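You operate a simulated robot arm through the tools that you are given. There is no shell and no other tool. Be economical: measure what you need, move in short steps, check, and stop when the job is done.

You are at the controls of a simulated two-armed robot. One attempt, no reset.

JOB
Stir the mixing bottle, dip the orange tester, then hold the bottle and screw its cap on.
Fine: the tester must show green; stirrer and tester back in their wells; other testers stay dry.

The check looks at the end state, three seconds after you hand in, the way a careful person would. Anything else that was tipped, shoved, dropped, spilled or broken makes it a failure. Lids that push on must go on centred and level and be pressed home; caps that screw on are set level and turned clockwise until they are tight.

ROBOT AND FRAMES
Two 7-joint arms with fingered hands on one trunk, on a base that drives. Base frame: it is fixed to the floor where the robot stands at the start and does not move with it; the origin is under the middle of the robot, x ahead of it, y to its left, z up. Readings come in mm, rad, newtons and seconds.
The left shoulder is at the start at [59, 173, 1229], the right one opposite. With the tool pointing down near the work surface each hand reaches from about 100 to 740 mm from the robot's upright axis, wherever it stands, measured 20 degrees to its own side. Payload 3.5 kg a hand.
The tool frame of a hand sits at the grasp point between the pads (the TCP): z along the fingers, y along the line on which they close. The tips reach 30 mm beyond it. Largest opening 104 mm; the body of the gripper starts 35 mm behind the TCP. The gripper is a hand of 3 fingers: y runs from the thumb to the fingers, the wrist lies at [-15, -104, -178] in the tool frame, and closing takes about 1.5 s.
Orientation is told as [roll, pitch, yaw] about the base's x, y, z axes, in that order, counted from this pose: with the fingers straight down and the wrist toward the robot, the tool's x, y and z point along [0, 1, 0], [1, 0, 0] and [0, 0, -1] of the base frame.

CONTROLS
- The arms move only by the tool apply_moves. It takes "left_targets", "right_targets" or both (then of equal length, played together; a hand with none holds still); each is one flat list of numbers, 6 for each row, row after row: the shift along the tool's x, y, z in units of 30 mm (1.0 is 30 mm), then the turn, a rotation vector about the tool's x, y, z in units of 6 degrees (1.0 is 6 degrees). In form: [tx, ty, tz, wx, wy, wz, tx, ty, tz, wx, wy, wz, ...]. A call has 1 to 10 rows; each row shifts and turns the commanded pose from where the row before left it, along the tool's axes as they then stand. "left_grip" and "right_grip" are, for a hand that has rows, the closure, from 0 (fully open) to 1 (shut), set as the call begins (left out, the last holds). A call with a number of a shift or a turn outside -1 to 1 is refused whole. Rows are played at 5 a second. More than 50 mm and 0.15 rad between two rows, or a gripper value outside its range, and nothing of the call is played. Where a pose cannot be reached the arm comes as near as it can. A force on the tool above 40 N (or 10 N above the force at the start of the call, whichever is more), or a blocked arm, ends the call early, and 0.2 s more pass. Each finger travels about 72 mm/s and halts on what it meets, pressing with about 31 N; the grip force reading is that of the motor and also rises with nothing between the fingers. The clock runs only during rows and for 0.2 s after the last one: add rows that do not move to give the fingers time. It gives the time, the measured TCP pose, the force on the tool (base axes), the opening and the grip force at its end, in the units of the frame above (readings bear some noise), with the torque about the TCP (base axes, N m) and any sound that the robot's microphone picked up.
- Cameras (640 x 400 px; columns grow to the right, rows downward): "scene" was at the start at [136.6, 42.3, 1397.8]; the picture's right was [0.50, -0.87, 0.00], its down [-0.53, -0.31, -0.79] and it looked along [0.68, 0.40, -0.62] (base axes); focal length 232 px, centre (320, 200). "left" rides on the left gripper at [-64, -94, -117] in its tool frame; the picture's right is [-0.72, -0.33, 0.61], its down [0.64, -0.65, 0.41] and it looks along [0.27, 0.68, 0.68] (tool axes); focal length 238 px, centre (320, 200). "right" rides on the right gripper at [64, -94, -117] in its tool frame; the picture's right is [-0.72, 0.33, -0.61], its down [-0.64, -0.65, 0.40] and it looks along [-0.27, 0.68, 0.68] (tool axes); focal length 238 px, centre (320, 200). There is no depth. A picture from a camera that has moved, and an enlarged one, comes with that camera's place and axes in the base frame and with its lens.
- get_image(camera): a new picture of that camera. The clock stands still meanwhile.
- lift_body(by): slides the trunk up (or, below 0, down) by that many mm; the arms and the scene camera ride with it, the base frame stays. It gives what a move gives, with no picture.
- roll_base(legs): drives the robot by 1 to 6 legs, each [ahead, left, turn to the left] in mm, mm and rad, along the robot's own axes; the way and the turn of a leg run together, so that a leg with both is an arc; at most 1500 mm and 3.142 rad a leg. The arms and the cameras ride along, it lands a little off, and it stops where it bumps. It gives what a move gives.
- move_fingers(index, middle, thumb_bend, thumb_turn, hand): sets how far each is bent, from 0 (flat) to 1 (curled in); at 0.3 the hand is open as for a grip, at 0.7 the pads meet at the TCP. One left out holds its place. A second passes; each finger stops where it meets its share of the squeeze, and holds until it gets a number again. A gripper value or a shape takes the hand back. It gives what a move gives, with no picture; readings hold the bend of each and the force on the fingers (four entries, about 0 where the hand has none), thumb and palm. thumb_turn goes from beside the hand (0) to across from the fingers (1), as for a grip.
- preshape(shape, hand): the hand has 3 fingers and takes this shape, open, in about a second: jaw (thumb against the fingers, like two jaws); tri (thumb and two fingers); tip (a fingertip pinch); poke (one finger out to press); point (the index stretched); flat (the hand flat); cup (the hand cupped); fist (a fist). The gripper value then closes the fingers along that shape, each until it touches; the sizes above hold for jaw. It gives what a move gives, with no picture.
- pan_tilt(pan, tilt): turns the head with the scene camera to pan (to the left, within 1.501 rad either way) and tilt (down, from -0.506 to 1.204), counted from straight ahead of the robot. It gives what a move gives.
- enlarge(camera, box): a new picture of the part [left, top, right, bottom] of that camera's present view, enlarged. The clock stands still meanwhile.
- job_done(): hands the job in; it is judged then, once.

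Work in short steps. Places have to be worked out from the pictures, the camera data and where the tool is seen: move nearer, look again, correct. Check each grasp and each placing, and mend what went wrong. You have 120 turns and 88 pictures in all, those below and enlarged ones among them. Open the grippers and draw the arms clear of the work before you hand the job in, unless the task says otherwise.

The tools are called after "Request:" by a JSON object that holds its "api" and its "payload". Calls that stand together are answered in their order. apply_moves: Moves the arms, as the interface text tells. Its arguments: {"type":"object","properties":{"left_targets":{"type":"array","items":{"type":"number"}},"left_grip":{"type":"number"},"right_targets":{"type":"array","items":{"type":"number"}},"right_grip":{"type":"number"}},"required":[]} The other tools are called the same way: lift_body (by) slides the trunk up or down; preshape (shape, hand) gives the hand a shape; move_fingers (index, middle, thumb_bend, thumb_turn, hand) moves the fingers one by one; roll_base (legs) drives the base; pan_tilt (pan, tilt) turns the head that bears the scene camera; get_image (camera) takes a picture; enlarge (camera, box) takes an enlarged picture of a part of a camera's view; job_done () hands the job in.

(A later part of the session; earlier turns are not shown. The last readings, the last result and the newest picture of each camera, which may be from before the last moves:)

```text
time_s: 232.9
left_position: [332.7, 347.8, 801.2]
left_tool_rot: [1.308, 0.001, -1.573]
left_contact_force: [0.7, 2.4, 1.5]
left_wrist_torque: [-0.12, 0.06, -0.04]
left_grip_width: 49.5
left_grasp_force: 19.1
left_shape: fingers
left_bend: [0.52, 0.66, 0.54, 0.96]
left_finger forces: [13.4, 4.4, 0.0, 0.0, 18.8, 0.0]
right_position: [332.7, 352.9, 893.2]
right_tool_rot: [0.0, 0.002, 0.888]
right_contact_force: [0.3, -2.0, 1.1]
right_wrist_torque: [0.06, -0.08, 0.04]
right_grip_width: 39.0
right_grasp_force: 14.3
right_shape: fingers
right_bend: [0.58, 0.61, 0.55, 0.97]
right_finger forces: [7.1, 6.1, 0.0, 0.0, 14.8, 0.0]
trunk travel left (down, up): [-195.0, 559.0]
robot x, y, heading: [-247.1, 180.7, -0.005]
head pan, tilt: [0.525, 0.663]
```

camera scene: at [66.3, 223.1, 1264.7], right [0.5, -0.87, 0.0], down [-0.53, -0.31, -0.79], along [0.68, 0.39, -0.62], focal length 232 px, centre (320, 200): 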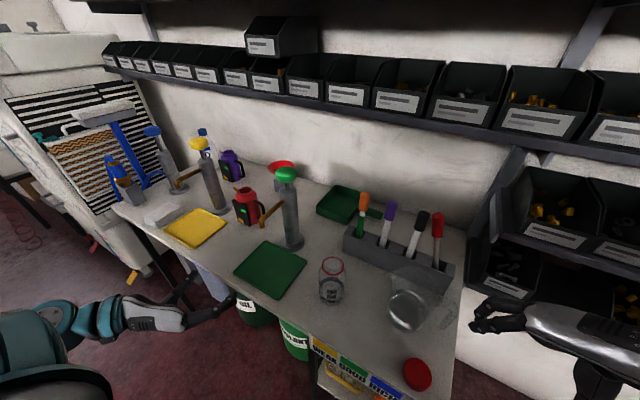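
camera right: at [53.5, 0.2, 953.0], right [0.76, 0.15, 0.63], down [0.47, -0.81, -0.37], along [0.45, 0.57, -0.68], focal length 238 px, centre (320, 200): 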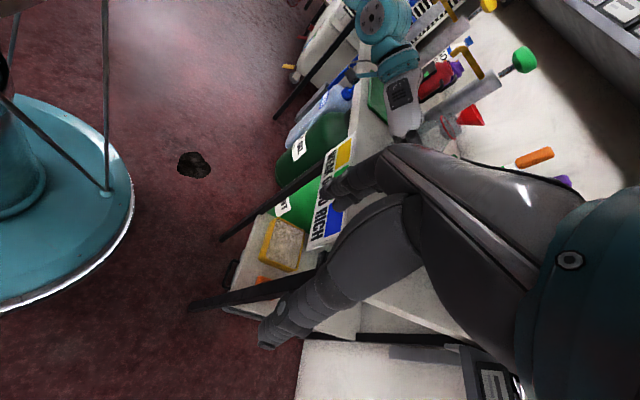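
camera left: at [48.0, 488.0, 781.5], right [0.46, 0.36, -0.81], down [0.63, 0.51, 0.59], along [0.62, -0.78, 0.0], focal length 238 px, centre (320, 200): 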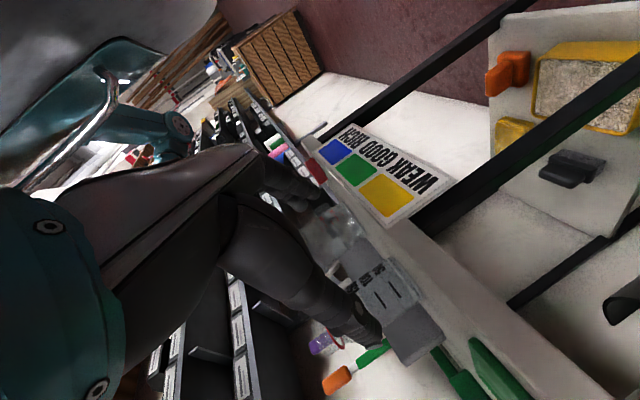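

The grip is on the cap body again. I turn clockwise 48°, no extra push.

Request:
{"api": "apply_moves", "payload": {"right_targets": [-0.005, 0.015, 0.004, 0, 0, 1, -0.005, 0.015, 0.004, 0, 0, 1, -0.005, 0.015, 0.004, 0, 0, 1, -0.005, 0.015, 0.004, 0, 0, 1, 0, 0, 0, 0, 0, 0]}}

Request:
{"api": "apply_moves", "payload": {"right_targets": [-0.005, 0.015, 0.004, 0, 0, 1, -0.005, 0.015, 0.004, 0, 0, 1, -0.005, 0.015, 0.004, 0, 0, 1, -0.005, 0.015, 0.004, 0, 0, 1, 0, 0, 0, 0, 0, 0]}}

```text
time_s: 234.1
left_position: [332.8, 347.1, 801.7]
left_tool_rot: [1.309, 0.002, -1.575]
left_contact_force: [2.6, -0.1, 0.0]
left_wrist_torque: [-0.05, 0.15, -0.45]
left_grip_width: 50.0
left_grasp_force: 19.0
left_shape: fingers
left_bend: [0.52, 0.65, 0.54, 0.97]
left_finger forces: [15.0, 5.2, 0.1, 0.1, 18.7, 0.0]
right_position: [333.2, 355.6, 892.5]
right_tool_rot: [-0.001, -0.001, 0.467]
right_contact_force: [-2.4, 0.5, 2.2]
right_wrist_torque: [0.18, -0.04, 0.47]
right_grip_width: 35.9
right_grasp_force: 14.5
right_shape: fingers
right_bend: [0.61, 0.61, 0.55, 1.0]
right_finger forces: [8.5, 6.4, 0.0, 0.0, 13.6, 0.0]
trunk travel left (down, up): [-195.0, 559.0]
robot x, y, heading: [-243.3, 180.6, -0.003]
head pan, tilt: [0.525, 0.663]
```

```text
time_s: 235.3
left_position: [332.4, 345.7, 802.0]
left_tool_rot: [1.309, 0.002, -1.574]
left_contact_force: [-1.1, -5.0, -1.0]
left_wrist_torque: [0.15, 0.1, -0.25]
left_grip_width: 49.6
left_grasp_force: 18.5
left_shape: fingers
left_bend: [0.51, 0.65, 0.54, 0.98]
left_finger forces: [15.5, 5.1, 0.0, 0.0, 16.0, 0.0]
right_position: [333.9, 355.9, 890.7]
right_tool_rot: [0.002, -0.001, 0.049]
right_contact_force: [-0.6, 4.1, 3.2]
right_wrist_torque: [0.07, -0.07, 0.21]
right_grip_width: 32.1
right_grasp_force: 12.8
right_shape: fingers
right_bend: [0.62, 0.62, 0.57, 0.98]
right_finger forces: [5.5, 8.4, 0.0, 0.0, 12.3, 0.0]
trunk travel left (down, up): [-195.0, 559.0]
robot x, y, heading: [-246.4, 180.4, -0.006]
head pan, tilt: [0.525, 0.663]
```

The opening keeps shrinking while turning, so I need to know what I'm gripping. I do a light‑touch diameter test: on the table the cap was first felt at bend ≈0.525 (≈47 mm); the bare neck would be felt later.

Request:
{"api": "move_fingers", "payload": {"hand": "right", "index": 0.44, "middle": 0.44, "thumb_bend": 0.44}}

Request:
{"api": "apply_moves", "payload": {"right_targets": [0.003, -0.0155, 0, 0, 0, -1, 0.003, -0.0155, 0, 0, 0, -1, 0.003, -0.0155, 0, 0, 0, -1, 0.003, -0.0155, 0, 0, 0, -1, 0, 0, 0, 0, 0, 0]}}

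Request:
{"api": "move_fingers", "payload": {"hand": "right", "index": 0.525, "middle": 0.525, "thumb_bend": 0.525}}

Request:
{"api": "move_fingers", "payload": {"hand": "right", "index": 0.545, "middle": 0.545, "thumb_bend": 0.545}}

```text
time_s: 236.3
left_position: [332.7, 347.1, 802.0]
left_tool_rot: [1.31, 0.002, -1.572]
left_contact_force: [0.8, 0.8, 0.3]
left_wrist_torque: [-0.01, 0.0, 0.0]
left_grip_width: 49.7
left_grasp_force: 17.2
left_shape: fingers
left_bend: [0.51, 0.65, 0.54, 0.97]
left_finger forces: [13.6, 4.2, 0.1, 0.0, 16.8, 0.0]
right_position: [334.2, 355.0, 890.6]
right_tool_rot: [0.001, 0.002, 0.051]
right_contact_force: [0.8, 0.3, 0.3]
right_wrist_torque: [-0.02, 0.01, -0.02]
right_grip_width: 67.4
right_grasp_force: 0.1
right_shape: fingers
right_bend: [0.44, 0.44, 0.44, 0.97]
right_finger forces: [0.0, 0.1, 0.0, 0.1, 0.0, 0.0]
trunk travel left (down, up): [-195.0, 559.0]
robot x, y, heading: [-248.4, 184.0, -0.002]
head pan, tilt: [0.525, 0.663]
```

```text
time_s: 237.5
left_position: [333.2, 347.2, 800.8]
left_tool_rot: [1.309, 0.002, -1.572]
left_contact_force: [-0.9, -0.5, 0.0]
left_wrist_torque: [-0.04, 0.03, -0.01]
left_grip_width: 49.8
left_grasp_force: 17.3
left_shape: fingers
left_bend: [0.51, 0.65, 0.54, 0.97]
left_finger forces: [13.7, 4.1, 0.0, 0.0, 16.8, 0.0]
right_position: [332.5, 353.5, 890.3]
right_tool_rot: [0.003, 0.0, 0.472]
right_contact_force: [0.3, 0.2, 0.0]
right_wrist_torque: [0.0, 0.01, -0.02]
right_grip_width: 67.0
right_grasp_force: 0.0
right_shape: fingers
right_bend: [0.44, 0.44, 0.44, 0.97]
right_finger forces: [0.0, 0.1, 0.1, 0.1, 0.0, 0.1]
trunk travel left (down, up): [-195.0, 559.0]
robot x, y, heading: [-245.3, 180.3, -0.0]
head pan, tilt: [0.525, 0.663]
```

```text
time_s: 238.5
left_position: [332.6, 346.8, 802.5]
left_tool_rot: [1.309, 0.002, -1.573]
left_contact_force: [2.0, 1.0, -0.8]
left_wrist_torque: [-0.06, 0.02, -0.02]
left_grip_width: 49.8
left_grasp_force: 18.4
left_shape: fingers
left_bend: [0.51, 0.65, 0.54, 0.97]
left_finger forces: [13.6, 5.2, 0.0, 0.0, 17.5, 0.0]
right_position: [332.6, 354.8, 890.8]
right_tool_rot: [0.0, 0.0, 0.469]
right_contact_force: [-2.2, -1.4, 0.9]
right_wrist_torque: [0.0, 0.05, -0.02]
right_grip_width: 50.0
right_grasp_force: 1.0
right_shape: fingers
right_bend: [0.52, 0.52, 0.5, 0.97]
right_finger forces: [0.1, 0.0, 0.0, 0.0, 2.5, 0.1]
trunk travel left (down, up): [-195.0, 559.0]
robot x, y, heading: [-246.4, 179.5, -0.004]
head pan, tilt: [0.525, 0.663]
```

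```text
time_s: 239.5
left_position: [332.7, 346.6, 800.4]
left_tool_rot: [1.308, 0.002, -1.573]
left_contact_force: [3.3, 0.9, 0.6]
left_wrist_torque: [-0.04, 0.06, -0.02]
left_grip_width: 49.6
left_grasp_force: 18.7
left_shape: fingers
left_bend: [0.51, 0.65, 0.54, 0.97]
left_finger forces: [13.4, 5.4, 0.0, 0.0, 17.8, 0.1]
right_position: [332.5, 354.4, 889.6]
right_tool_rot: [0.0, 0.001, 0.469]
right_contact_force: [-1.9, -1.5, 1.1]
right_wrist_torque: [-0.06, 0.08, 0.0]
right_grip_width: 46.5
right_grasp_force: 1.7
right_shape: fingers
right_bend: [0.54, 0.54, 0.51, 0.97]
right_finger forces: [0.1, 0.1, 0.0, 0.0, 3.4, 0.1]
trunk travel left (down, up): [-195.0, 559.0]
robot x, y, heading: [-243.9, 179.0, -0.002]
head pan, tilt: [0.525, 0.663]
```

The thumb touches early; I recentre by 2.5 mm and probe the diameter again.

Request:
{"api": "move_fingers", "payload": {"hand": "right", "index": 0.48, "middle": 0.48, "thumb_bend": 0.48}}

Request:
{"api": "apply_moves", "payload": {"right_targets": [0, -0.1, 0, 0, 0, 0, 0, 0, 0, 0, 0, 0]}}

Request:
{"api": "move_fingers", "payload": {"hand": "right", "index": 0.53, "middle": 0.53, "thumb_bend": 0.53}}

Request:
{"api": "move_fingers", "payload": {"hand": "right", "index": 0.56, "middle": 0.56, "thumb_bend": 0.56}}

```text
time_s: 240.5
left_position: [332.2, 347.1, 801.5]
left_tool_rot: [1.307, 0.001, -1.572]
left_contact_force: [1.1, 0.0, -1.5]
left_wrist_torque: [-0.03, 0.02, -0.01]
left_grip_width: 49.8
left_grasp_force: 17.7
left_shape: fingers
left_bend: [0.51, 0.65, 0.54, 0.97]
left_finger forces: [13.8, 4.7, 0.1, 0.0, 16.7, 0.0]
right_position: [332.2, 355.5, 889.7]
right_tool_rot: [0.001, -0.002, 0.471]
right_contact_force: [-0.8, -0.4, 0.4]
right_wrist_torque: [0.0, 0.04, -0.02]
right_grip_width: 57.7
right_grasp_force: 0.2
right_shape: fingers
right_bend: [0.48, 0.48, 0.48, 0.97]
right_finger forces: [0.0, 0.1, 0.0, 0.1, 0.7, 0.1]
trunk travel left (down, up): [-195.0, 559.0]
robot x, y, heading: [-245.6, 180.8, -0.004]
head pan, tilt: [0.525, 0.663]
```

```text
time_s: 241.1
left_position: [334.4, 346.6, 802.2]
left_tool_rot: [1.309, 0.002, -1.572]
left_contact_force: [0.5, 0.3, -0.7]
left_wrist_torque: [0.0, 0.02, 0.05]
left_grip_width: 50.0
left_grasp_force: 17.1
left_shape: fingers
left_bend: [0.51, 0.65, 0.54, 0.97]
left_finger forces: [13.6, 4.2, 0.0, 0.0, 16.6, 0.1]
right_position: [329.7, 353.8, 891.1]
right_tool_rot: [-0.002, 0.0, 0.468]
right_contact_force: [0.5, 0.0, -0.1]
right_wrist_torque: [0.0, -0.03, 0.01]
right_grip_width: 57.3
right_grasp_force: 0.0
right_shape: fingers
right_bend: [0.48, 0.48, 0.48, 0.97]
right_finger forces: [0.0, 0.0, 0.0, 0.1, 0.0, 0.0]
trunk travel left (down, up): [-195.0, 559.0]
robot x, y, heading: [-246.0, 181.8, -0.004]
head pan, tilt: [0.525, 0.663]
```

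```text
time_s: 242.1
left_position: [333.7, 345.6, 801.7]
left_tool_rot: [1.309, 0.001, -1.571]
left_contact_force: [1.0, 0.2, -1.7]
left_wrist_torque: [-0.02, 0.04, -0.01]
left_grip_width: 49.6
left_grasp_force: 17.7
left_shape: fingers
left_bend: [0.51, 0.65, 0.54, 0.97]
left_finger forces: [13.7, 4.6, 0.1, 0.0, 17.2, 0.0]
right_position: [329.1, 353.0, 890.1]
right_tool_rot: [0.0, 0.0, 0.47]
right_contact_force: [-0.5, -1.1, -0.2]
right_wrist_torque: [0.0, 0.05, 0.04]
right_grip_width: 46.7
right_grasp_force: 0.8
right_shape: fingers
right_bend: [0.53, 0.53, 0.52, 0.97]
right_finger forces: [0.0, 0.1, 0.0, 0.0, 1.2, 0.0]
trunk travel left (down, up): [-195.0, 559.0]
robot x, y, heading: [-242.9, 183.7, -0.003]
head pan, tilt: [0.525, 0.663]
```

```text
time_s: 243.1
left_position: [333.1, 346.9, 802.0]
left_tool_rot: [1.31, 0.002, -1.572]
left_contact_force: [0.4, 0.8, -1.0]
left_wrist_torque: [-0.05, 0.04, 0.02]
left_grip_width: 49.7
left_grasp_force: 17.8
left_shape: fingers
left_bend: [0.51, 0.65, 0.54, 0.97]
left_finger forces: [13.6, 4.3, 0.0, 0.0, 16.9, 0.1]
right_position: [329.4, 352.5, 890.0]
right_tool_rot: [0.001, -0.002, 0.47]
right_contact_force: [-0.5, -0.9, -0.5]
right_wrist_torque: [-0.02, 0.0, 0.01]
right_grip_width: 43.8
right_grasp_force: 3.0
right_shape: fingers
right_bend: [0.54, 0.55, 0.53, 0.97]
right_finger forces: [1.4, 0.9, 0.0, 0.1, 3.3, 0.0]
trunk travel left (down, up): [-195.0, 559.0]
robot x, y, heading: [-243.6, 181.9, -0.007]
head pan, tilt: [0.525, 0.663]
```

Now it touches evenly at ≈44–46 mm: consistent with the cap. To rule out the ring/neck, I repeat the light probe 9 mm higher.

Request:
{"api": "move_fingers", "payload": {"hand": "right", "index": 0.48, "middle": 0.48, "thumb_bend": 0.48}}

Request:
{"api": "apply_moves", "payload": {"right_targets": [0, 0, -0.3, 0, 0, 0, 0, 0, 0, 0, 0, 0]}}

Request:
{"api": "move_fingers", "payload": {"hand": "right", "index": 0.53, "middle": 0.53, "thumb_bend": 0.53}}

Request:
{"api": "move_fingers", "payload": {"hand": "right", "index": 0.56, "middle": 0.56, "thumb_bend": 0.56}}

```text
time_s: 244.1
left_position: [332.6, 347.1, 801.9]
left_tool_rot: [1.309, 0.001, -1.575]
left_contact_force: [-0.2, 0.5, -1.1]
left_wrist_torque: [-0.04, 0.0, 0.0]
left_grip_width: 49.3
left_grasp_force: 17.0
left_shape: fingers
left_bend: [0.51, 0.65, 0.54, 0.97]
left_finger forces: [13.7, 4.2, 0.1, 0.0, 16.6, 0.1]
right_position: [329.5, 352.9, 891.3]
right_tool_rot: [0.0, 0.0, 0.471]
right_contact_force: [0.6, 0.9, -0.7]
right_wrist_torque: [0.04, 0.02, -0.02]
right_grip_width: 56.8
right_grasp_force: 0.0
right_shape: fingers
right_bend: [0.48, 0.48, 0.48, 0.97]
right_finger forces: [0.1, 0.0, 0.1, 0.0, 0.1, 0.0]
trunk travel left (down, up): [-195.0, 559.0]
robot x, y, heading: [-245.2, 177.4, -0.002]
head pan, tilt: [0.525, 0.663]
```

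```text
time_s: 244.7
left_position: [332.6, 347.1, 801.6]
left_tool_rot: [1.309, 0.002, -1.573]
left_contact_force: [0.7, 0.1, -0.1]
left_wrist_torque: [-0.01, 0.02, 0.01]
left_grip_width: 49.9
left_grasp_force: 17.0
left_shape: fingers
left_bend: [0.51, 0.65, 0.54, 0.97]
left_finger forces: [13.6, 4.0, 0.0, 0.0, 16.6, 0.0]
right_position: [329.9, 353.1, 898.5]
right_tool_rot: [0.0, 0.0, 0.467]
right_contact_force: [-0.1, -0.5, -0.5]
right_wrist_torque: [-0.01, -0.02, 0.01]
right_grip_width: 56.8
right_grasp_force: 0.2
right_shape: fingers
right_bend: [0.48, 0.48, 0.48, 0.97]
right_finger forces: [0.0, 0.0, 0.0, 0.0, 0.0, 0.0]
trunk travel left (down, up): [-195.0, 559.0]
robot x, y, heading: [-246.7, 180.4, -0.001]
head pan, tilt: [0.525, 0.663]
```

```text
time_s: 245.7
left_position: [333.3, 346.5, 802.0]
left_tool_rot: [1.31, 0.002, -1.573]
left_contact_force: [1.9, 0.4, -0.3]
left_wrist_torque: [-0.05, 0.04, -0.03]
left_grip_width: 49.8
left_grasp_force: 17.1
left_shape: fingers
left_bend: [0.51, 0.65, 0.54, 0.96]
left_finger forces: [13.6, 4.5, 0.1, 0.0, 17.2, 0.0]
right_position: [330.5, 352.3, 898.4]
right_tool_rot: [-0.001, 0.001, 0.469]
right_contact_force: [-0.6, -0.2, 0.6]
right_wrist_torque: [-0.02, 0.04, 0.01]
right_grip_width: 47.1
right_grasp_force: 0.9
right_shape: fingers
right_bend: [0.53, 0.53, 0.51, 0.97]
right_finger forces: [0.1, 0.3, 0.0, 0.0, 1.3, 0.0]
trunk travel left (down, up): [-195.0, 559.0]
robot x, y, heading: [-241.2, 181.6, -0.006]
head pan, tilt: [0.525, 0.663]
```

```text
time_s: 246.7
left_position: [333.4, 346.4, 802.7]
left_tool_rot: [1.309, 0.001, -1.572]
left_contact_force: [-0.4, 0.6, -2.4]
left_wrist_torque: [-0.03, 0.03, 0.02]
left_grip_width: 49.8
left_grasp_force: 17.3
left_shape: fingers
left_bend: [0.51, 0.65, 0.54, 0.96]
left_finger forces: [13.6, 4.1, 0.1, 0.0, 16.9, 0.0]
right_position: [329.9, 353.6, 899.9]
right_tool_rot: [0.0, 0.001, 0.472]
right_contact_force: [-1.0, 0.0, 0.3]
right_wrist_torque: [-0.06, -0.04, 0.0]
right_grip_width: 45.2
right_grasp_force: 3.7
right_shape: fingers
right_bend: [0.54, 0.54, 0.52, 0.97]
right_finger forces: [1.6, 1.8, 0.0, 0.0, 3.7, 0.0]
trunk travel left (down, up): [-195.0, 559.0]
robot x, y, heading: [-243.8, 181.5, -0.009]
head pan, tilt: [0.525, 0.663]
```

At both heights I feel ~46–47 mm, i.e. the cap. Now I measure the cap's top height: raise, close the fingertips, and touch down on it gently.

Request:
{"api": "move_fingers", "payload": {"hand": "right", "index": 0.42, "middle": 0.42, "thumb_bend": 0.42}}

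Request:
{"api": "apply_moves", "payload": {"right_targets": [0, 0, -0.9, 0, 0, 0, 0, 0, -0.9, 0, 0, 0, 0, 0, -0.5, 0, 0, 0, 0, 0, 0, 0, 0, 0]}}

Request:
{"api": "move_fingers", "payload": {"hand": "right", "index": 0.68, "middle": 0.68, "thumb_bend": 0.66}}

Request:
{"api": "apply_moves", "payload": {"right_targets": [0, 0, 0.6, 0, 0, 0, 0, 0, 0.2, 0, 0, 0, 0, 0, 0.1, 0, 0, 0, 0, 0, 0, 0, 0, 0]}}

```text
time_s: 247.7
left_position: [333.8, 347.0, 802.9]
left_tool_rot: [1.308, 0.001, -1.573]
left_contact_force: [-0.1, 0.3, -0.3]
left_wrist_torque: [-0.02, 0.04, -0.03]
left_grip_width: 49.6
left_grasp_force: 17.6
left_shape: fingers
left_bend: [0.51, 0.65, 0.54, 0.97]
left_finger forces: [13.7, 4.1, 0.0, 0.1, 16.6, 0.0]
right_position: [330.9, 352.6, 900.7]
right_tool_rot: [-0.002, 0.0, 0.469]
right_contact_force: [0.5, 0.9, -0.2]
right_wrist_torque: [0.0, 0.0, -0.02]
right_grip_width: 72.2
right_grasp_force: 0.0
right_shape: fingers
right_bend: [0.42, 0.42, 0.42, 0.97]
right_finger forces: [0.0, 0.0, 0.1, 0.0, 0.1, 0.0]
trunk travel left (down, up): [-195.0, 559.0]
robot x, y, heading: [-246.7, 184.3, -0.004]
head pan, tilt: [0.525, 0.663]
```

```text
time_s: 248.7
left_position: [334.0, 346.6, 802.2]
left_tool_rot: [1.308, 0.001, -1.573]
left_contact_force: [-0.2, -0.2, -0.5]
left_wrist_torque: [-0.03, 0.02, -0.02]
left_grip_width: 49.6
left_grasp_force: 16.7
left_shape: fingers
left_bend: [0.51, 0.65, 0.54, 0.97]
left_finger forces: [13.7, 4.1, 0.0, 0.0, 16.6, 0.0]
right_position: [329.4, 352.7, 968.7]
right_tool_rot: [0.0, 0.0, 0.47]
right_contact_force: [-0.5, 0.4, -0.4]
right_wrist_torque: [-0.01, 0.03, 0.0]
right_grip_width: 72.2
right_grasp_force: 0.1
right_shape: fingers
right_bend: [0.42, 0.42, 0.42, 0.97]
right_finger forces: [0.1, 0.0, 0.1, 0.0, 0.1, 0.0]
trunk travel left (down, up): [-195.0, 559.0]
robot x, y, heading: [-250.6, 183.5, -0.001]
head pan, tilt: [0.525, 0.663]
```

```text
time_s: 249.7
left_position: [332.4, 347.2, 802.6]
left_tool_rot: [1.31, 0.001, -1.574]
left_contact_force: [-0.1, -0.5, -0.4]
left_wrist_torque: [-0.04, 0.05, 0.01]
left_grip_width: 49.5
left_grasp_force: 17.0
left_shape: fingers
left_bend: [0.51, 0.65, 0.54, 0.97]
left_finger forces: [13.5, 4.0, 0.1, 0.0, 16.7, 0.0]
right_position: [331.1, 351.4, 968.9]
right_tool_rot: [0.0, 0.001, 0.469]
right_contact_force: [0.1, -0.9, -0.1]
right_wrist_torque: [0.01, 0.0, -0.02]
right_grip_width: 9.1
right_grasp_force: 0.1
right_shape: fingers
right_bend: [0.68, 0.68, 0.66, 0.97]
right_finger forces: [0.0, 0.1, 0.1, 0.1, 0.0, 0.0]
trunk travel left (down, up): [-195.0, 559.0]
robot x, y, heading: [-247.7, 178.0, -0.003]
head pan, tilt: [0.525, 0.663]
```

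```text
time_s: 250.7
left_position: [332.0, 347.1, 802.0]
left_tool_rot: [1.308, 0.0, -1.572]
left_contact_force: [-0.3, 0.5, -0.7]
left_wrist_torque: [-0.01, 0.02, -0.02]
left_grip_width: 49.6
left_grasp_force: 17.3
left_shape: fingers
left_bend: [0.51, 0.65, 0.54, 0.97]
left_finger forces: [13.6, 4.1, 0.0, 0.0, 16.7, 0.0]
right_position: [329.4, 351.4, 940.3]
right_tool_rot: [0.001, -0.001, 0.471]
right_contact_force: [0.4, -0.6, 0.6]
right_wrist_torque: [0.01, -0.01, 0.0]
right_grip_width: 9.1
right_grasp_force: 0.0
right_shape: fingers
right_bend: [0.68, 0.68, 0.66, 0.97]
right_finger forces: [0.0, 0.0, 0.0, 0.0, 0.1, 0.1]
trunk travel left (down, up): [-195.0, 559.0]
robot x, y, heading: [-245.9, 180.3, -0.005]
head pan, tilt: [0.525, 0.663]
```

No touch at 940. Continue down in small steps.

Request:
{"api": "apply_moves", "payload": {"right_targets": [0, 0, 0.15, 0, 0, 0, 0, 0, 0.15, 0, 0, 0, 0, 0, 0.1, 0, 0, 0, 0, 0, 0, 0, 0, 0]}}

Request:
{"api": "apply_moves", "payload": {"right_targets": [0, 0, 0.1, 0, 0, 0, 0, 0, 0.1, 0, 0, 0, 0, 0, 0, 0, 0, 0]}}

Request:
{"api": "apply_moves", "payload": {"right_targets": [0, 0, 0.07, 0, 0, 0, 0, 0, 0.06, 0, 0, 0, 0, 0, 0, 0, 0, 0]}}

```text
time_s: 251.7
left_position: [333.0, 347.2, 801.9]
left_tool_rot: [1.307, 0.001, -1.573]
left_contact_force: [0.1, 0.1, -2.0]
left_wrist_torque: [0.05, 0.0, 0.01]
left_grip_width: 49.7
left_grasp_force: 17.6
left_shape: fingers
left_bend: [0.51, 0.65, 0.54, 0.97]
left_finger forces: [13.5, 4.1, 0.0, 0.0, 16.5, 0.0]
right_position: [329.0, 354.0, 929.2]
right_tool_rot: [0.0, 0.001, 0.471]
right_contact_force: [0.0, 0.2, -0.3]
right_wrist_torque: [0.02, 0.0, 0.01]
right_grip_width: 8.7
right_grasp_force: 0.0
right_shape: fingers
right_bend: [0.68, 0.68, 0.66, 0.97]
right_finger forces: [0.1, 0.0, 0.0, 0.0, 0.0, 0.0]
trunk travel left (down, up): [-195.0, 559.0]
robot x, y, heading: [-247.1, 177.0, -0.002]
head pan, tilt: [0.525, 0.663]
```

```text
time_s: 252.5
left_position: [332.3, 347.9, 801.2]
left_tool_rot: [1.309, 0.001, -1.572]
left_contact_force: [1.0, 0.0, -0.8]
left_wrist_torque: [0.0, 0.01, -0.02]
left_grip_width: 49.9
left_grasp_force: 17.0
left_shape: fingers
left_bend: [0.51, 0.65, 0.54, 0.97]
left_finger forces: [13.7, 4.1, 0.0, 0.0, 16.6, 0.0]
right_position: [330.3, 354.3, 922.3]
right_tool_rot: [0.001, 0.001, 0.467]
right_contact_force: [-0.7, 0.3, -0.5]
right_wrist_torque: [0.0, 0.05, -0.01]
right_grip_width: 8.7
right_grasp_force: 0.1
right_shape: fingers
right_bend: [0.68, 0.68, 0.66, 0.97]
right_finger forces: [0.0, 0.1, 0.0, 0.0, 0.0, 0.0]
trunk travel left (down, up): [-195.0, 559.0]
robot x, y, heading: [-247.4, 183.4, -0.003]
head pan, tilt: [0.525, 0.663]
```

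```text
time_s: 253.3
left_position: [333.7, 346.4, 802.0]
left_tool_rot: [1.308, 0.002, -1.574]
left_contact_force: [-0.4, 0.6, -1.2]
left_wrist_torque: [0.0, 0.02, 0.0]
left_grip_width: 49.4
left_grasp_force: 17.0
left_shape: fingers
left_bend: [0.51, 0.65, 0.54, 0.97]
left_finger forces: [13.6, 4.1, 0.0, 0.0, 16.5, 0.0]
right_position: [329.0, 353.3, 919.7]
right_tool_rot: [0.001, 0.0, 0.469]
right_contact_force: [0.1, 0.1, -0.2]
right_wrist_torque: [0.01, 0.0, 0.02]
right_grip_width: 9.2
right_grasp_force: 0.0
right_shape: fingers
right_bend: [0.68, 0.68, 0.66, 0.97]
right_finger forces: [0.1, 0.0, 0.0, 0.1, 0.0, 0.0]
trunk travel left (down, up): [-195.0, 559.0]
robot x, y, heading: [-245.9, 181.8, -0.004]
head pan, tilt: [0.525, 0.663]
```

Cap top is below ~890: it has indeed gone down about 10 mm. I continue to find its top exactly.

Request:
{"api": "apply_moves", "payload": {"right_targets": [0, 0, 0.07, 0, 0, 0, 0, 0, 0.06, 0, 0, 0, 0, 0, 0, 0, 0, 0]}}

Request:
{"api": "apply_moves", "payload": {"right_targets": [0, 0, 0.07, 0, 0, 0, 0, 0, 0.06, 0, 0, 0, 0, 0, 0, 0, 0, 0]}}

Request:
{"api": "apply_moves", "payload": {"right_targets": [0, 0, 0.05, 0, 0, 0, 0, 0, 0.05, 0, 0, 0, 0, 0, 0, 0, 0, 0]}}

```text
time_s: 254.1
left_position: [333.5, 346.5, 802.5]
left_tool_rot: [1.306, 0.002, -1.572]
left_contact_force: [4.5, -0.1, -4.5]
left_wrist_torque: [-0.06, 0.03, -0.03]
left_grip_width: 50.0
left_grasp_force: 17.1
left_shape: fingers
left_bend: [0.51, 0.65, 0.54, 0.96]
left_finger forces: [13.4, 4.4, 0.1, 0.0, 17.1, 0.0]
right_position: [329.6, 353.5, 917.7]
right_tool_rot: [0.0, -0.003, 0.469]
right_contact_force: [-0.8, -0.5, 15.6]
right_wrist_torque: [0.03, 0.32, 0.01]
right_grip_width: 8.1
right_grasp_force: 7.6
right_shape: fingers
right_bend: [0.68, 0.68, 0.67, 0.97]
right_finger forces: [0.4, 0.4, 0.0, 0.0, 14.4, 0.0]
trunk travel left (down, up): [-195.0, 559.0]
robot x, y, heading: [-245.1, 182.0, -0.002]
head pan, tilt: [0.525, 0.663]
```

```text
time_s: 254.7
left_position: [333.0, 347.9, 800.7]
left_tool_rot: [1.308, 0.003, -1.572]
left_contact_force: [-0.2, -0.1, -0.2]
left_wrist_torque: [-0.06, 0.04, -0.01]
left_grip_width: 50.0
left_grasp_force: 17.4
left_shape: fingers
left_bend: [0.51, 0.65, 0.54, 0.96]
left_finger forces: [13.8, 4.5, 0.0, 0.0, 16.6, 0.0]
right_position: [331.1, 356.5, 917.3]
right_tool_rot: [0.005, -0.012, 0.468]
right_contact_force: [-1.4, -1.2, 13.7]
right_wrist_torque: [0.01, 0.34, -0.02]
right_grip_width: 9.4
right_grasp_force: 7.0
right_shape: fingers
right_bend: [0.68, 0.68, 0.66, 0.97]
right_finger forces: [0.0, 0.1, 0.0, 0.0, 13.4, 0.0]
trunk travel left (down, up): [-195.0, 559.0]
robot x, y, heading: [-243.5, 184.1, -0.003]
head pan, tilt: [0.525, 0.663]
stopped in row 3 (right hand): the force on the tool passed its limit (the readings are from after the stop); the commanded pose is now the measured one
```

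```text
time_s: 255.5
left_position: [331.6, 347.3, 801.0]
left_tool_rot: [1.307, 0.006, -1.571]
left_contact_force: [8.0, 1.0, -6.1]
left_wrist_torque: [-0.06, -0.03, -0.06]
left_grip_width: 49.8
left_grasp_force: 17.8
left_shape: fingers
left_bend: [0.51, 0.65, 0.54, 0.96]
left_finger forces: [13.4, 5.3, 0.0, 0.0, 17.2, 0.0]
right_position: [330.3, 355.1, 915.8]
right_tool_rot: [0.007, -0.017, 0.468]
right_contact_force: [-4.7, -1.9, 38.4]
right_wrist_torque: [-0.05, 0.86, 0.03]
right_grip_width: 8.2
right_grasp_force: 19.3
right_shape: fingers
right_bend: [0.68, 0.68, 0.69, 0.97]
right_finger forces: [0.1, 0.0, 0.0, 0.0, 38.9, 0.0]
trunk travel left (down, up): [-195.0, 559.0]
robot x, y, heading: [-244.4, 182.5, -0.004]
head pan, tilt: [0.525, 0.663]
```

The top is at ≈887, ~10 mm lower than in the picture. I raise, reopen, and do another well-centred ratchet at z≈900 to check tightness.

Request:
{"api": "apply_moves", "payload": {"right_targets": [0, 0, -0.7, 0, 0, 0, 0, 0, 0, 0.1, 0.06, 0, 0, 0, 0, 0, 0, 0]}}

Request:
{"api": "move_fingers", "payload": {"hand": "right", "index": 0.44, "middle": 0.44, "thumb_bend": 0.44}}

Request:
{"api": "apply_moves", "payload": {"right_targets": [0.001, -0.0155, 0, 0, 0, -1, 0.001, -0.0155, 0, 0, 0, -1, 0.001, -0.0155, 0, 0, 0, -1, 0.001, -0.0155, 0, 0, 0, -1, 0, 0, 0, 0, 0, 0]}}

```text
time_s: 256.3
left_position: [333.1, 346.4, 799.7]
left_tool_rot: [1.306, 0.002, -1.573]
left_contact_force: [-0.5, -0.9, 1.7]
left_wrist_torque: [-0.12, 0.0, -0.01]
left_grip_width: 49.6
left_grasp_force: 17.2
left_shape: fingers
left_bend: [0.51, 0.65, 0.54, 0.97]
left_finger forces: [14.0, 4.7, 0.1, 0.0, 16.6, 0.0]
right_position: [330.3, 354.8, 933.1]
right_tool_rot: [0.007, 0.003, 0.47]
right_contact_force: [-0.5, -0.3, 0.5]
right_wrist_torque: [0.0, -0.01, 0.01]
right_grip_width: 8.2
right_grasp_force: 0.0
right_shape: fingers
right_bend: [0.68, 0.68, 0.66, 0.97]
right_finger forces: [0.0, 0.0, 0.1, 0.1, 0.0, 0.0]
trunk travel left (down, up): [-195.0, 559.0]
robot x, y, heading: [-245.5, 184.6, -0.006]
head pan, tilt: [0.525, 0.663]
```

```text
time_s: 257.3
left_position: [333.6, 348.3, 800.9]
left_tool_rot: [1.307, 0.003, -1.573]
left_contact_force: [0.7, -0.3, 3.8]
left_wrist_torque: [-0.14, 0.01, -0.01]
left_grip_width: 49.5
left_grasp_force: 17.6
left_shape: fingers
left_bend: [0.51, 0.65, 0.54, 0.97]
left_finger forces: [14.0, 4.6, 0.0, 0.0, 16.8, 0.1]
right_position: [329.8, 354.4, 934.3]
right_tool_rot: [0.01, 0.003, 0.469]
right_contact_force: [-0.3, 0.3, -1.2]
right_wrist_torque: [0.03, 0.0, 0.0]
right_grip_width: 67.2
right_grasp_force: 0.0
right_shape: fingers
right_bend: [0.44, 0.44, 0.44, 0.97]
right_finger forces: [0.1, 0.1, 0.1, 0.1, 0.0, 0.1]
trunk travel left (down, up): [-195.0, 559.0]
robot x, y, heading: [-245.7, 186.4, -0.009]
head pan, tilt: [0.525, 0.663]
```

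```text
time_s: 258.5
left_position: [333.4, 347.1, 802.2]
left_tool_rot: [1.308, 0.004, -1.573]
left_contact_force: [-1.0, 0.5, 4.6]
left_wrist_torque: [-0.12, 0.01, -0.01]
left_grip_width: 49.8
left_grasp_force: 17.2
left_shape: fingers
left_bend: [0.51, 0.65, 0.54, 0.97]
left_finger forces: [13.7, 4.3, 0.0, 0.0, 17.1, 0.0]
right_position: [327.9, 355.0, 933.5]
right_tool_rot: [0.011, -0.003, 0.888]
right_contact_force: [-0.3, 0.2, -0.1]
right_wrist_torque: [0.0, -0.01, -0.01]
right_grip_width: 67.4
right_grasp_force: 0.1
right_shape: fingers
right_bend: [0.44, 0.44, 0.44, 0.97]
right_finger forces: [0.0, 0.0, 0.0, 0.0, 0.1, 0.0]
trunk travel left (down, up): [-195.0, 559.0]
robot x, y, heading: [-244.6, 181.2, -0.004]
head pan, tilt: [0.525, 0.663]
```

I recentre (−2 mm each), descend to 900, probe lightly, then grip and turn.

Request:
{"api": "apply_moves", "payload": {"right_targets": [-0.075, -0.07, 0, 0, -0.1, 0, 0, 0, 0.6, 0, 0, 0, 0, 0, 0.5, 0, 0, 0, 0, 0, 0, 0, 0, 0]}}

Request:
{"api": "move_fingers", "payload": {"hand": "right", "index": 0.56, "middle": 0.56, "thumb_bend": 0.55}}

Request:
{"api": "move_fingers", "payload": {"hand": "right", "index": 0.7, "middle": 0.7, "thumb_bend": 0.67}}

Request:
{"api": "apply_moves", "payload": {"right_targets": [-0.001, 0.0153, 0.003, 0, 0, 1, -0.001, 0.0153, 0.003, 0, 0, 1, -0.001, 0.0153, 0.003, 0, 0, 1, -0.001, 0.0153, 0.003, 0, 0, 1, 0, 0, 0, 0, 0, 0]}}

Request:
{"api": "apply_moves", "payload": {"right_targets": [-0.001, 0.0153, 0.003, 0, 0, 1, -0.001, 0.0153, 0.003, 0, 0, 1, -0.001, 0.0153, 0.003, 0, 0, 1, -0.001, 0.0153, 0.003, 0, 0, 1, 0, 0, 0, 0, 0, 0]}}

```text
time_s: 259.5
left_position: [333.7, 347.2, 801.4]
left_tool_rot: [1.306, 0.003, -1.572]
left_contact_force: [0.4, 0.3, 4.2]
left_wrist_torque: [-0.1, 0.05, 0.0]
left_grip_width: 49.6
left_grasp_force: 17.7
left_shape: fingers
left_bend: [0.51, 0.65, 0.54, 0.97]
left_finger forces: [13.7, 4.4, 0.0, 0.0, 17.1, 0.0]
right_position: [328.9, 350.6, 899.5]
right_tool_rot: [0.0, 0.0, 0.888]
right_contact_force: [-0.2, 0.5, 0.4]
right_wrist_torque: [0.01, 0.02, 0.01]
right_grip_width: 67.1
right_grasp_force: 0.0
right_shape: fingers
right_bend: [0.44, 0.44, 0.44, 0.97]
right_finger forces: [0.0, 0.0, 0.0, 0.0, 0.0, 0.1]
trunk travel left (down, up): [-195.0, 559.0]
robot x, y, heading: [-247.0, 183.5, -0.008]
head pan, tilt: [0.525, 0.663]
```

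```text
time_s: 260.5
left_position: [333.2, 346.6, 801.0]
left_tool_rot: [1.308, 0.003, -1.571]
left_contact_force: [-0.6, 0.0, 4.9]
left_wrist_torque: [-0.07, 0.04, -0.02]
left_grip_width: 50.1
left_grasp_force: 18.1
left_shape: fingers
left_bend: [0.51, 0.65, 0.54, 0.97]
left_finger forces: [13.9, 4.3, 0.0, 0.0, 16.7, 0.1]
right_position: [328.7, 350.7, 899.6]
right_tool_rot: [0.001, -0.003, 0.889]
right_contact_force: [1.4, 0.5, 0.2]
right_wrist_torque: [0.0, -0.03, 0.01]
right_grip_width: 45.6
right_grasp_force: 3.2
right_shape: fingers
right_bend: [0.53, 0.54, 0.52, 0.97]
right_finger forces: [2.1, 1.8, 0.1, 0.0, 2.8, 0.0]
trunk travel left (down, up): [-195.0, 559.0]
robot x, y, heading: [-252.1, 186.6, -0.001]
head pan, tilt: [0.525, 0.663]
```

```text
time_s: 261.5
left_position: [332.0, 347.4, 801.3]
left_tool_rot: [1.306, 0.004, -1.574]
left_contact_force: [-8.4, -6.3, 6.9]
left_wrist_torque: [-0.05, 0.02, 0.0]
left_grip_width: 49.2
left_grasp_force: 17.6
left_shape: fingers
left_bend: [0.51, 0.65, 0.55, 0.98]
left_finger forces: [16.2, 4.3, 0.1, 0.0, 14.8, 0.0]
right_position: [329.4, 349.3, 902.0]
right_tool_rot: [0.001, -0.001, 0.887]
right_contact_force: [6.9, 6.3, 1.7]
right_wrist_torque: [0.3, -0.36, -0.01]
right_grip_width: 42.2
right_grasp_force: 16.5
right_shape: fingers
right_bend: [0.57, 0.6, 0.53, 0.96]
right_finger forces: [10.2, 11.0, 0.0, 0.0, 12.0, 0.0]
trunk travel left (down, up): [-195.0, 559.0]
robot x, y, heading: [-245.4, 183.7, 0.001]
head pan, tilt: [0.525, 0.663]
```

```text
time_s: 262.7
left_position: [333.5, 349.4, 801.3]
left_tool_rot: [1.307, 0.003, -1.572]
left_contact_force: [-7.7, -3.2, 6.9]
left_wrist_torque: [-0.12, 0.0, -0.01]
left_grip_width: 49.4
left_grasp_force: 17.7
left_shape: fingers
left_bend: [0.51, 0.65, 0.55, 0.97]
left_finger forces: [15.3, 3.6, 0.0, 0.0, 16.2, 0.0]
right_position: [330.6, 351.6, 900.7]
right_tool_rot: [0.0, -0.003, 0.465]
right_contact_force: [5.1, 1.9, -0.2]
right_wrist_torque: [0.11, -0.29, 0.04]
right_grip_width: 42.2
right_grasp_force: 15.6
right_shape: fingers
right_bend: [0.57, 0.6, 0.53, 0.96]
right_finger forces: [9.2, 9.8, 0.1, 0.0, 12.4, 0.1]
trunk travel left (down, up): [-195.0, 559.0]
robot x, y, heading: [-243.4, 180.8, -0.003]
head pan, tilt: [0.525, 0.663]
```

```text
time_s: 263.9
left_position: [332.8, 347.0, 800.9]
left_tool_rot: [1.308, 0.004, -1.569]
left_contact_force: [-4.6, 2.3, 5.5]
left_wrist_torque: [-0.11, 0.01, -0.04]
left_grip_width: 49.2
left_grasp_force: 17.4
left_shape: fingers
left_bend: [0.51, 0.65, 0.55, 0.97]
left_finger forces: [13.4, 3.8, 0.0, 0.0, 18.9, 0.1]
right_position: [333.0, 351.5, 899.5]
right_tool_rot: [0.0, -0.001, 0.046]
right_contact_force: [4.3, -2.2, 1.1]
right_wrist_torque: [-0.08, -0.19, 0.05]
right_grip_width: 42.0
right_grasp_force: 15.6
right_shape: fingers
right_bend: [0.58, 0.6, 0.53, 0.97]
right_finger forces: [8.7, 9.8, 0.1, 0.0, 12.7, 0.0]
trunk travel left (down, up): [-195.0, 559.0]
robot x, y, heading: [-241.7, 179.6, -0.001]
head pan, tilt: [0.525, 0.663]
```

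Well centred now, the cap turns freely (0.05 N·m) while held firmly, so it's still winding on. I run several ratchets in a row, following down slightly.

Request:
{"api": "move_fingers", "payload": {"hand": "right", "index": 0.46, "middle": 0.46, "thumb_bend": 0.46}}

Request:
{"api": "apply_moves", "payload": {"right_targets": [-0.001, -0.0153, 0, 0, 0, -1, -0.001, -0.0153, 0, 0, 0, -1, -0.001, -0.0153, 0, 0, 0, -1, -0.001, -0.0153, 0, 0, 0, -1, -0.001, -0.0153, 0, 0, 0, -1, -0.001, -0.0153, 0, 0, 0, -1, -0.001, -0.0153, 0, 0, 0, -1, -0.001, -0.0153, 0, 0, 0, -1, 0, 0, 0, 0, 0, 0]}}

Request:
{"api": "move_fingers", "payload": {"hand": "right", "index": 0.7, "middle": 0.7, "thumb_bend": 0.67}}

Request:
{"api": "apply_moves", "payload": {"right_targets": [-0.001, 0.0153, 0.004, 0, 0, 1, -0.001, 0.0153, 0.004, 0, 0, 1, -0.001, 0.0153, 0.004, 0, 0, 1, -0.001, 0.0153, 0.004, 0, 0, 1, -0.001, 0.0153, 0.004, 0, 0, 1, -0.001, 0.0153, 0.004, 0, 0, 1, -0.001, 0.0153, 0.004, 0, 0, 1, -0.001, 0.0153, 0.004, 0, 0, 1, 0, 0, 0, 0, 0, 0]}}

Request:
{"api": "move_fingers", "payload": {"hand": "right", "index": 0.46, "middle": 0.46, "thumb_bend": 0.46}}

Request:
{"api": "apply_moves", "payload": {"right_targets": [-0.001, -0.0153, 0, 0, 0, -1, -0.001, -0.0153, 0, 0, 0, -1, -0.001, -0.0153, 0, 0, 0, -1, -0.001, -0.0153, 0, 0, 0, -1, -0.001, -0.0153, 0, 0, 0, -1, -0.001, -0.0153, 0, 0, 0, -1, -0.001, -0.0153, 0, 0, 0, -1, -0.001, -0.0153, 0, 0, 0, -1, 0, 0, 0, 0, 0, 0]}}

Request:
{"api": "move_fingers", "payload": {"hand": "right", "index": 0.7, "middle": 0.7, "thumb_bend": 0.67}}

Request:
{"api": "apply_moves", "payload": {"right_targets": [-0.001, 0.0153, 0.004, 0, 0, 1, -0.001, 0.0153, 0.004, 0, 0, 1, -0.001, 0.0153, 0.004, 0, 0, 1, -0.001, 0.0153, 0.004, 0, 0, 1, -0.001, 0.0153, 0.004, 0, 0, 1, -0.001, 0.0153, 0.004, 0, 0, 1, -0.001, 0.0153, 0.004, 0, 0, 1, -0.001, 0.0153, 0.004, 0, 0, 1, 0, 0, 0, 0, 0, 0]}}

```text
time_s: 264.9
left_position: [333.4, 347.9, 801.0]
left_tool_rot: [1.307, 0.004, -1.573]
left_contact_force: [0.6, 1.3, 4.2]
left_wrist_torque: [-0.06, 0.04, 0.0]
left_grip_width: 49.2
left_grasp_force: 18.1
left_shape: fingers
left_bend: [0.51, 0.65, 0.55, 0.97]
left_finger forces: [13.7, 4.6, 0.0, 0.0, 18.0, 0.0]
right_position: [333.0, 352.0, 899.8]
right_tool_rot: [0.003, 0.0, 0.051]
right_contact_force: [-0.4, 1.2, 0.0]
right_wrist_torque: [0.03, -0.03, -0.02]
right_grip_width: 62.2
right_grasp_force: 0.1
right_shape: fingers
right_bend: [0.46, 0.46, 0.46, 0.97]
right_finger forces: [0.0, 0.0, 0.1, 0.0, 0.1, 0.0]
trunk travel left (down, up): [-195.0, 559.0]
robot x, y, heading: [-249.4, 180.4, -0.003]
head pan, tilt: [0.525, 0.663]
```

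```text
time_s: 266.9
left_position: [333.4, 347.6, 800.4]
left_tool_rot: [1.308, 0.003, -1.574]
left_contact_force: [0.7, 1.9, 3.7]
left_wrist_torque: [-0.09, 0.04, -0.03]
left_grip_width: 49.6
left_grasp_force: 17.9
left_shape: fingers
left_bend: [0.51, 0.65, 0.55, 0.97]
left_finger forces: [13.7, 4.5, 0.0, 0.0, 18.0, 0.1]
right_position: [329.8, 351.2, 898.2]
right_tool_rot: [0.001, -0.002, 0.887]
right_contact_force: [0.6, 0.9, -0.5]
right_wrist_torque: [-0.02, 0.0, -0.01]
right_grip_width: 62.2
right_grasp_force: 0.1
right_shape: fingers
right_bend: [0.46, 0.46, 0.46, 0.97]
right_finger forces: [0.1, 0.1, 0.1, 0.0, 0.1, 0.0]
trunk travel left (down, up): [-195.0, 559.0]
robot x, y, heading: [-248.0, 184.2, -0.003]
head pan, tilt: [0.525, 0.663]
```

```text
time_s: 267.9
left_position: [333.1, 347.3, 801.8]
left_tool_rot: [1.306, 0.003, -1.572]
left_contact_force: [-6.0, -1.9, 4.4]
left_wrist_torque: [-0.04, 0.01, -0.06]
left_grip_width: 49.4
left_grasp_force: 17.9
left_shape: fingers
left_bend: [0.51, 0.65, 0.55, 0.97]
left_finger forces: [14.8, 4.1, 0.1, 0.1, 16.2, 0.0]
right_position: [330.0, 351.5, 900.3]
right_tool_rot: [-0.001, -0.002, 0.886]
right_contact_force: [4.6, 3.1, 0.4]
right_wrist_torque: [0.21, -0.3, 0.02]
right_grip_width: 42.9
right_grasp_force: 17.3
right_shape: fingers
right_bend: [0.57, 0.6, 0.53, 0.96]
right_finger forces: [10.1, 10.1, 0.0, 0.1, 15.5, 0.1]
trunk travel left (down, up): [-195.0, 559.0]
robot x, y, heading: [-244.9, 177.8, -0.002]
head pan, tilt: [0.525, 0.663]
```

```text
time_s: 269.9
left_position: [333.1, 346.9, 801.5]
left_tool_rot: [1.306, 0.003, -1.572]
left_contact_force: [-4.4, 4.2, 5.2]
left_wrist_torque: [-0.18, 0.0, 0.0]
left_grip_width: 49.4
left_grasp_force: 18.3
left_shape: fingers
left_bend: [0.51, 0.66, 0.55, 0.96]
left_finger forces: [13.0, 3.5, 0.1, 0.0, 19.9, 0.1]
right_position: [332.7, 352.5, 899.1]
right_tool_rot: [0.0, -0.002, 0.048]
right_contact_force: [3.9, -3.6, -2.0]
right_wrist_torque: [-0.12, -0.29, 0.04]
right_grip_width: 42.5
right_grasp_force: 17.3
right_shape: fingers
right_bend: [0.57, 0.6, 0.53, 0.97]
right_finger forces: [9.1, 10.5, 0.0, 0.1, 15.5, 0.1]
trunk travel left (down, up): [-195.0, 559.0]
robot x, y, heading: [-246.6, 178.4, -0.006]
head pan, tilt: [0.525, 0.663]
```

```text
time_s: 270.9
left_position: [333.7, 346.9, 800.8]
left_tool_rot: [1.307, 0.004, -1.574]
left_contact_force: [0.9, 0.6, 3.4]
left_wrist_torque: [-0.05, 0.04, -0.01]
left_grip_width: 49.3
left_grasp_force: 18.3
left_shape: fingers
left_bend: [0.51, 0.65, 0.55, 0.97]
left_finger forces: [14.0, 4.8, 0.0, 0.1, 17.6, 0.1]
right_position: [332.7, 352.1, 899.2]
right_tool_rot: [0.001, 0.001, 0.051]
right_contact_force: [0.4, 0.7, -0.6]
right_wrist_torque: [-0.01, -0.03, 0.01]
right_grip_width: 61.9
right_grasp_force: 0.0
right_shape: fingers
right_bend: [0.46, 0.46, 0.46, 0.97]
right_finger forces: [0.1, 0.1, 0.1, 0.0, 0.0, 0.0]
trunk travel left (down, up): [-195.0, 559.0]
robot x, y, heading: [-241.2, 178.3, -0.003]
head pan, tilt: [0.525, 0.663]
```

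```text
time_s: 272.9
left_position: [334.0, 348.1, 801.3]
left_tool_rot: [1.306, 0.004, -1.572]
left_contact_force: [-0.2, 0.1, 2.7]
left_wrist_torque: [-0.06, 0.04, 0.0]
left_grip_width: 49.4
left_grasp_force: 18.4
left_shape: fingers
left_bend: [0.51, 0.65, 0.55, 0.97]
left_finger forces: [14.1, 4.6, 0.1, 0.0, 17.5, 0.0]
right_position: [330.0, 350.9, 898.4]
right_tool_rot: [0.0, -0.002, 0.888]
right_contact_force: [-0.2, -0.4, 0.4]
right_wrist_torque: [0.01, -0.03, 0.0]
right_grip_width: 61.9
right_grasp_force: 0.1
right_shape: fingers
right_bend: [0.46, 0.46, 0.46, 0.97]
right_finger forces: [0.1, 0.1, 0.0, 0.1, 0.0, 0.0]
trunk travel left (down, up): [-195.0, 559.0]
robot x, y, heading: [-247.2, 180.1, -0.002]
head pan, tilt: [0.525, 0.663]
```

```text
time_s: 273.9
left_position: [332.7, 347.5, 800.4]
left_tool_rot: [1.309, 0.005, -1.574]
left_contact_force: [-7.6, -4.0, 5.2]
left_wrist_torque: [-0.07, 0.04, 0.01]
left_grip_width: 49.3
left_grasp_force: 17.6
left_shape: fingers
left_bend: [0.51, 0.65, 0.55, 0.97]
left_finger forces: [15.0, 3.7, 0.0, 0.0, 16.0, 0.0]
right_position: [329.9, 350.3, 898.3]
right_tool_rot: [0.0, -0.003, 0.886]
right_contact_force: [6.0, 3.7, 0.2]
right_wrist_torque: [0.22, -0.38, 0.01]
right_grip_width: 42.8
right_grasp_force: 17.5
right_shape: fingers
right_bend: [0.57, 0.6, 0.53, 0.96]
right_finger forces: [10.1, 10.0, 0.0, 0.0, 14.7, 0.1]
trunk travel left (down, up): [-195.0, 559.0]
robot x, y, heading: [-242.7, 178.2, -0.004]
head pan, tilt: [0.525, 0.663]
```

```text
time_s: 275.9
left_position: [332.7, 348.1, 801.3]
left_tool_rot: [1.308, 0.005, -1.571]
left_contact_force: [-4.5, 6.5, 5.1]
left_wrist_torque: [-0.21, 0.0, -0.05]
left_grip_width: 49.5
left_grasp_force: 18.1
left_shape: fingers
left_bend: [0.52, 0.66, 0.55, 0.96]
left_finger forces: [12.6, 3.0, 0.0, 0.0, 20.7, 0.0]
right_position: [333.2, 352.4, 898.9]
right_tool_rot: [-0.001, -0.004, 0.047]
right_contact_force: [5.1, -5.3, -0.1]
right_wrist_torque: [-0.15, -0.32, 0.05]
right_grip_width: 42.9
right_grasp_force: 18.5
right_shape: fingers
right_bend: [0.57, 0.6, 0.53, 0.97]
right_finger forces: [9.3, 10.8, 0.0, 0.0, 15.6, 0.1]
trunk travel left (down, up): [-195.0, 559.0]
robot x, y, heading: [-245.5, 177.6, -0.001]
head pan, tilt: [0.525, 0.663]
```

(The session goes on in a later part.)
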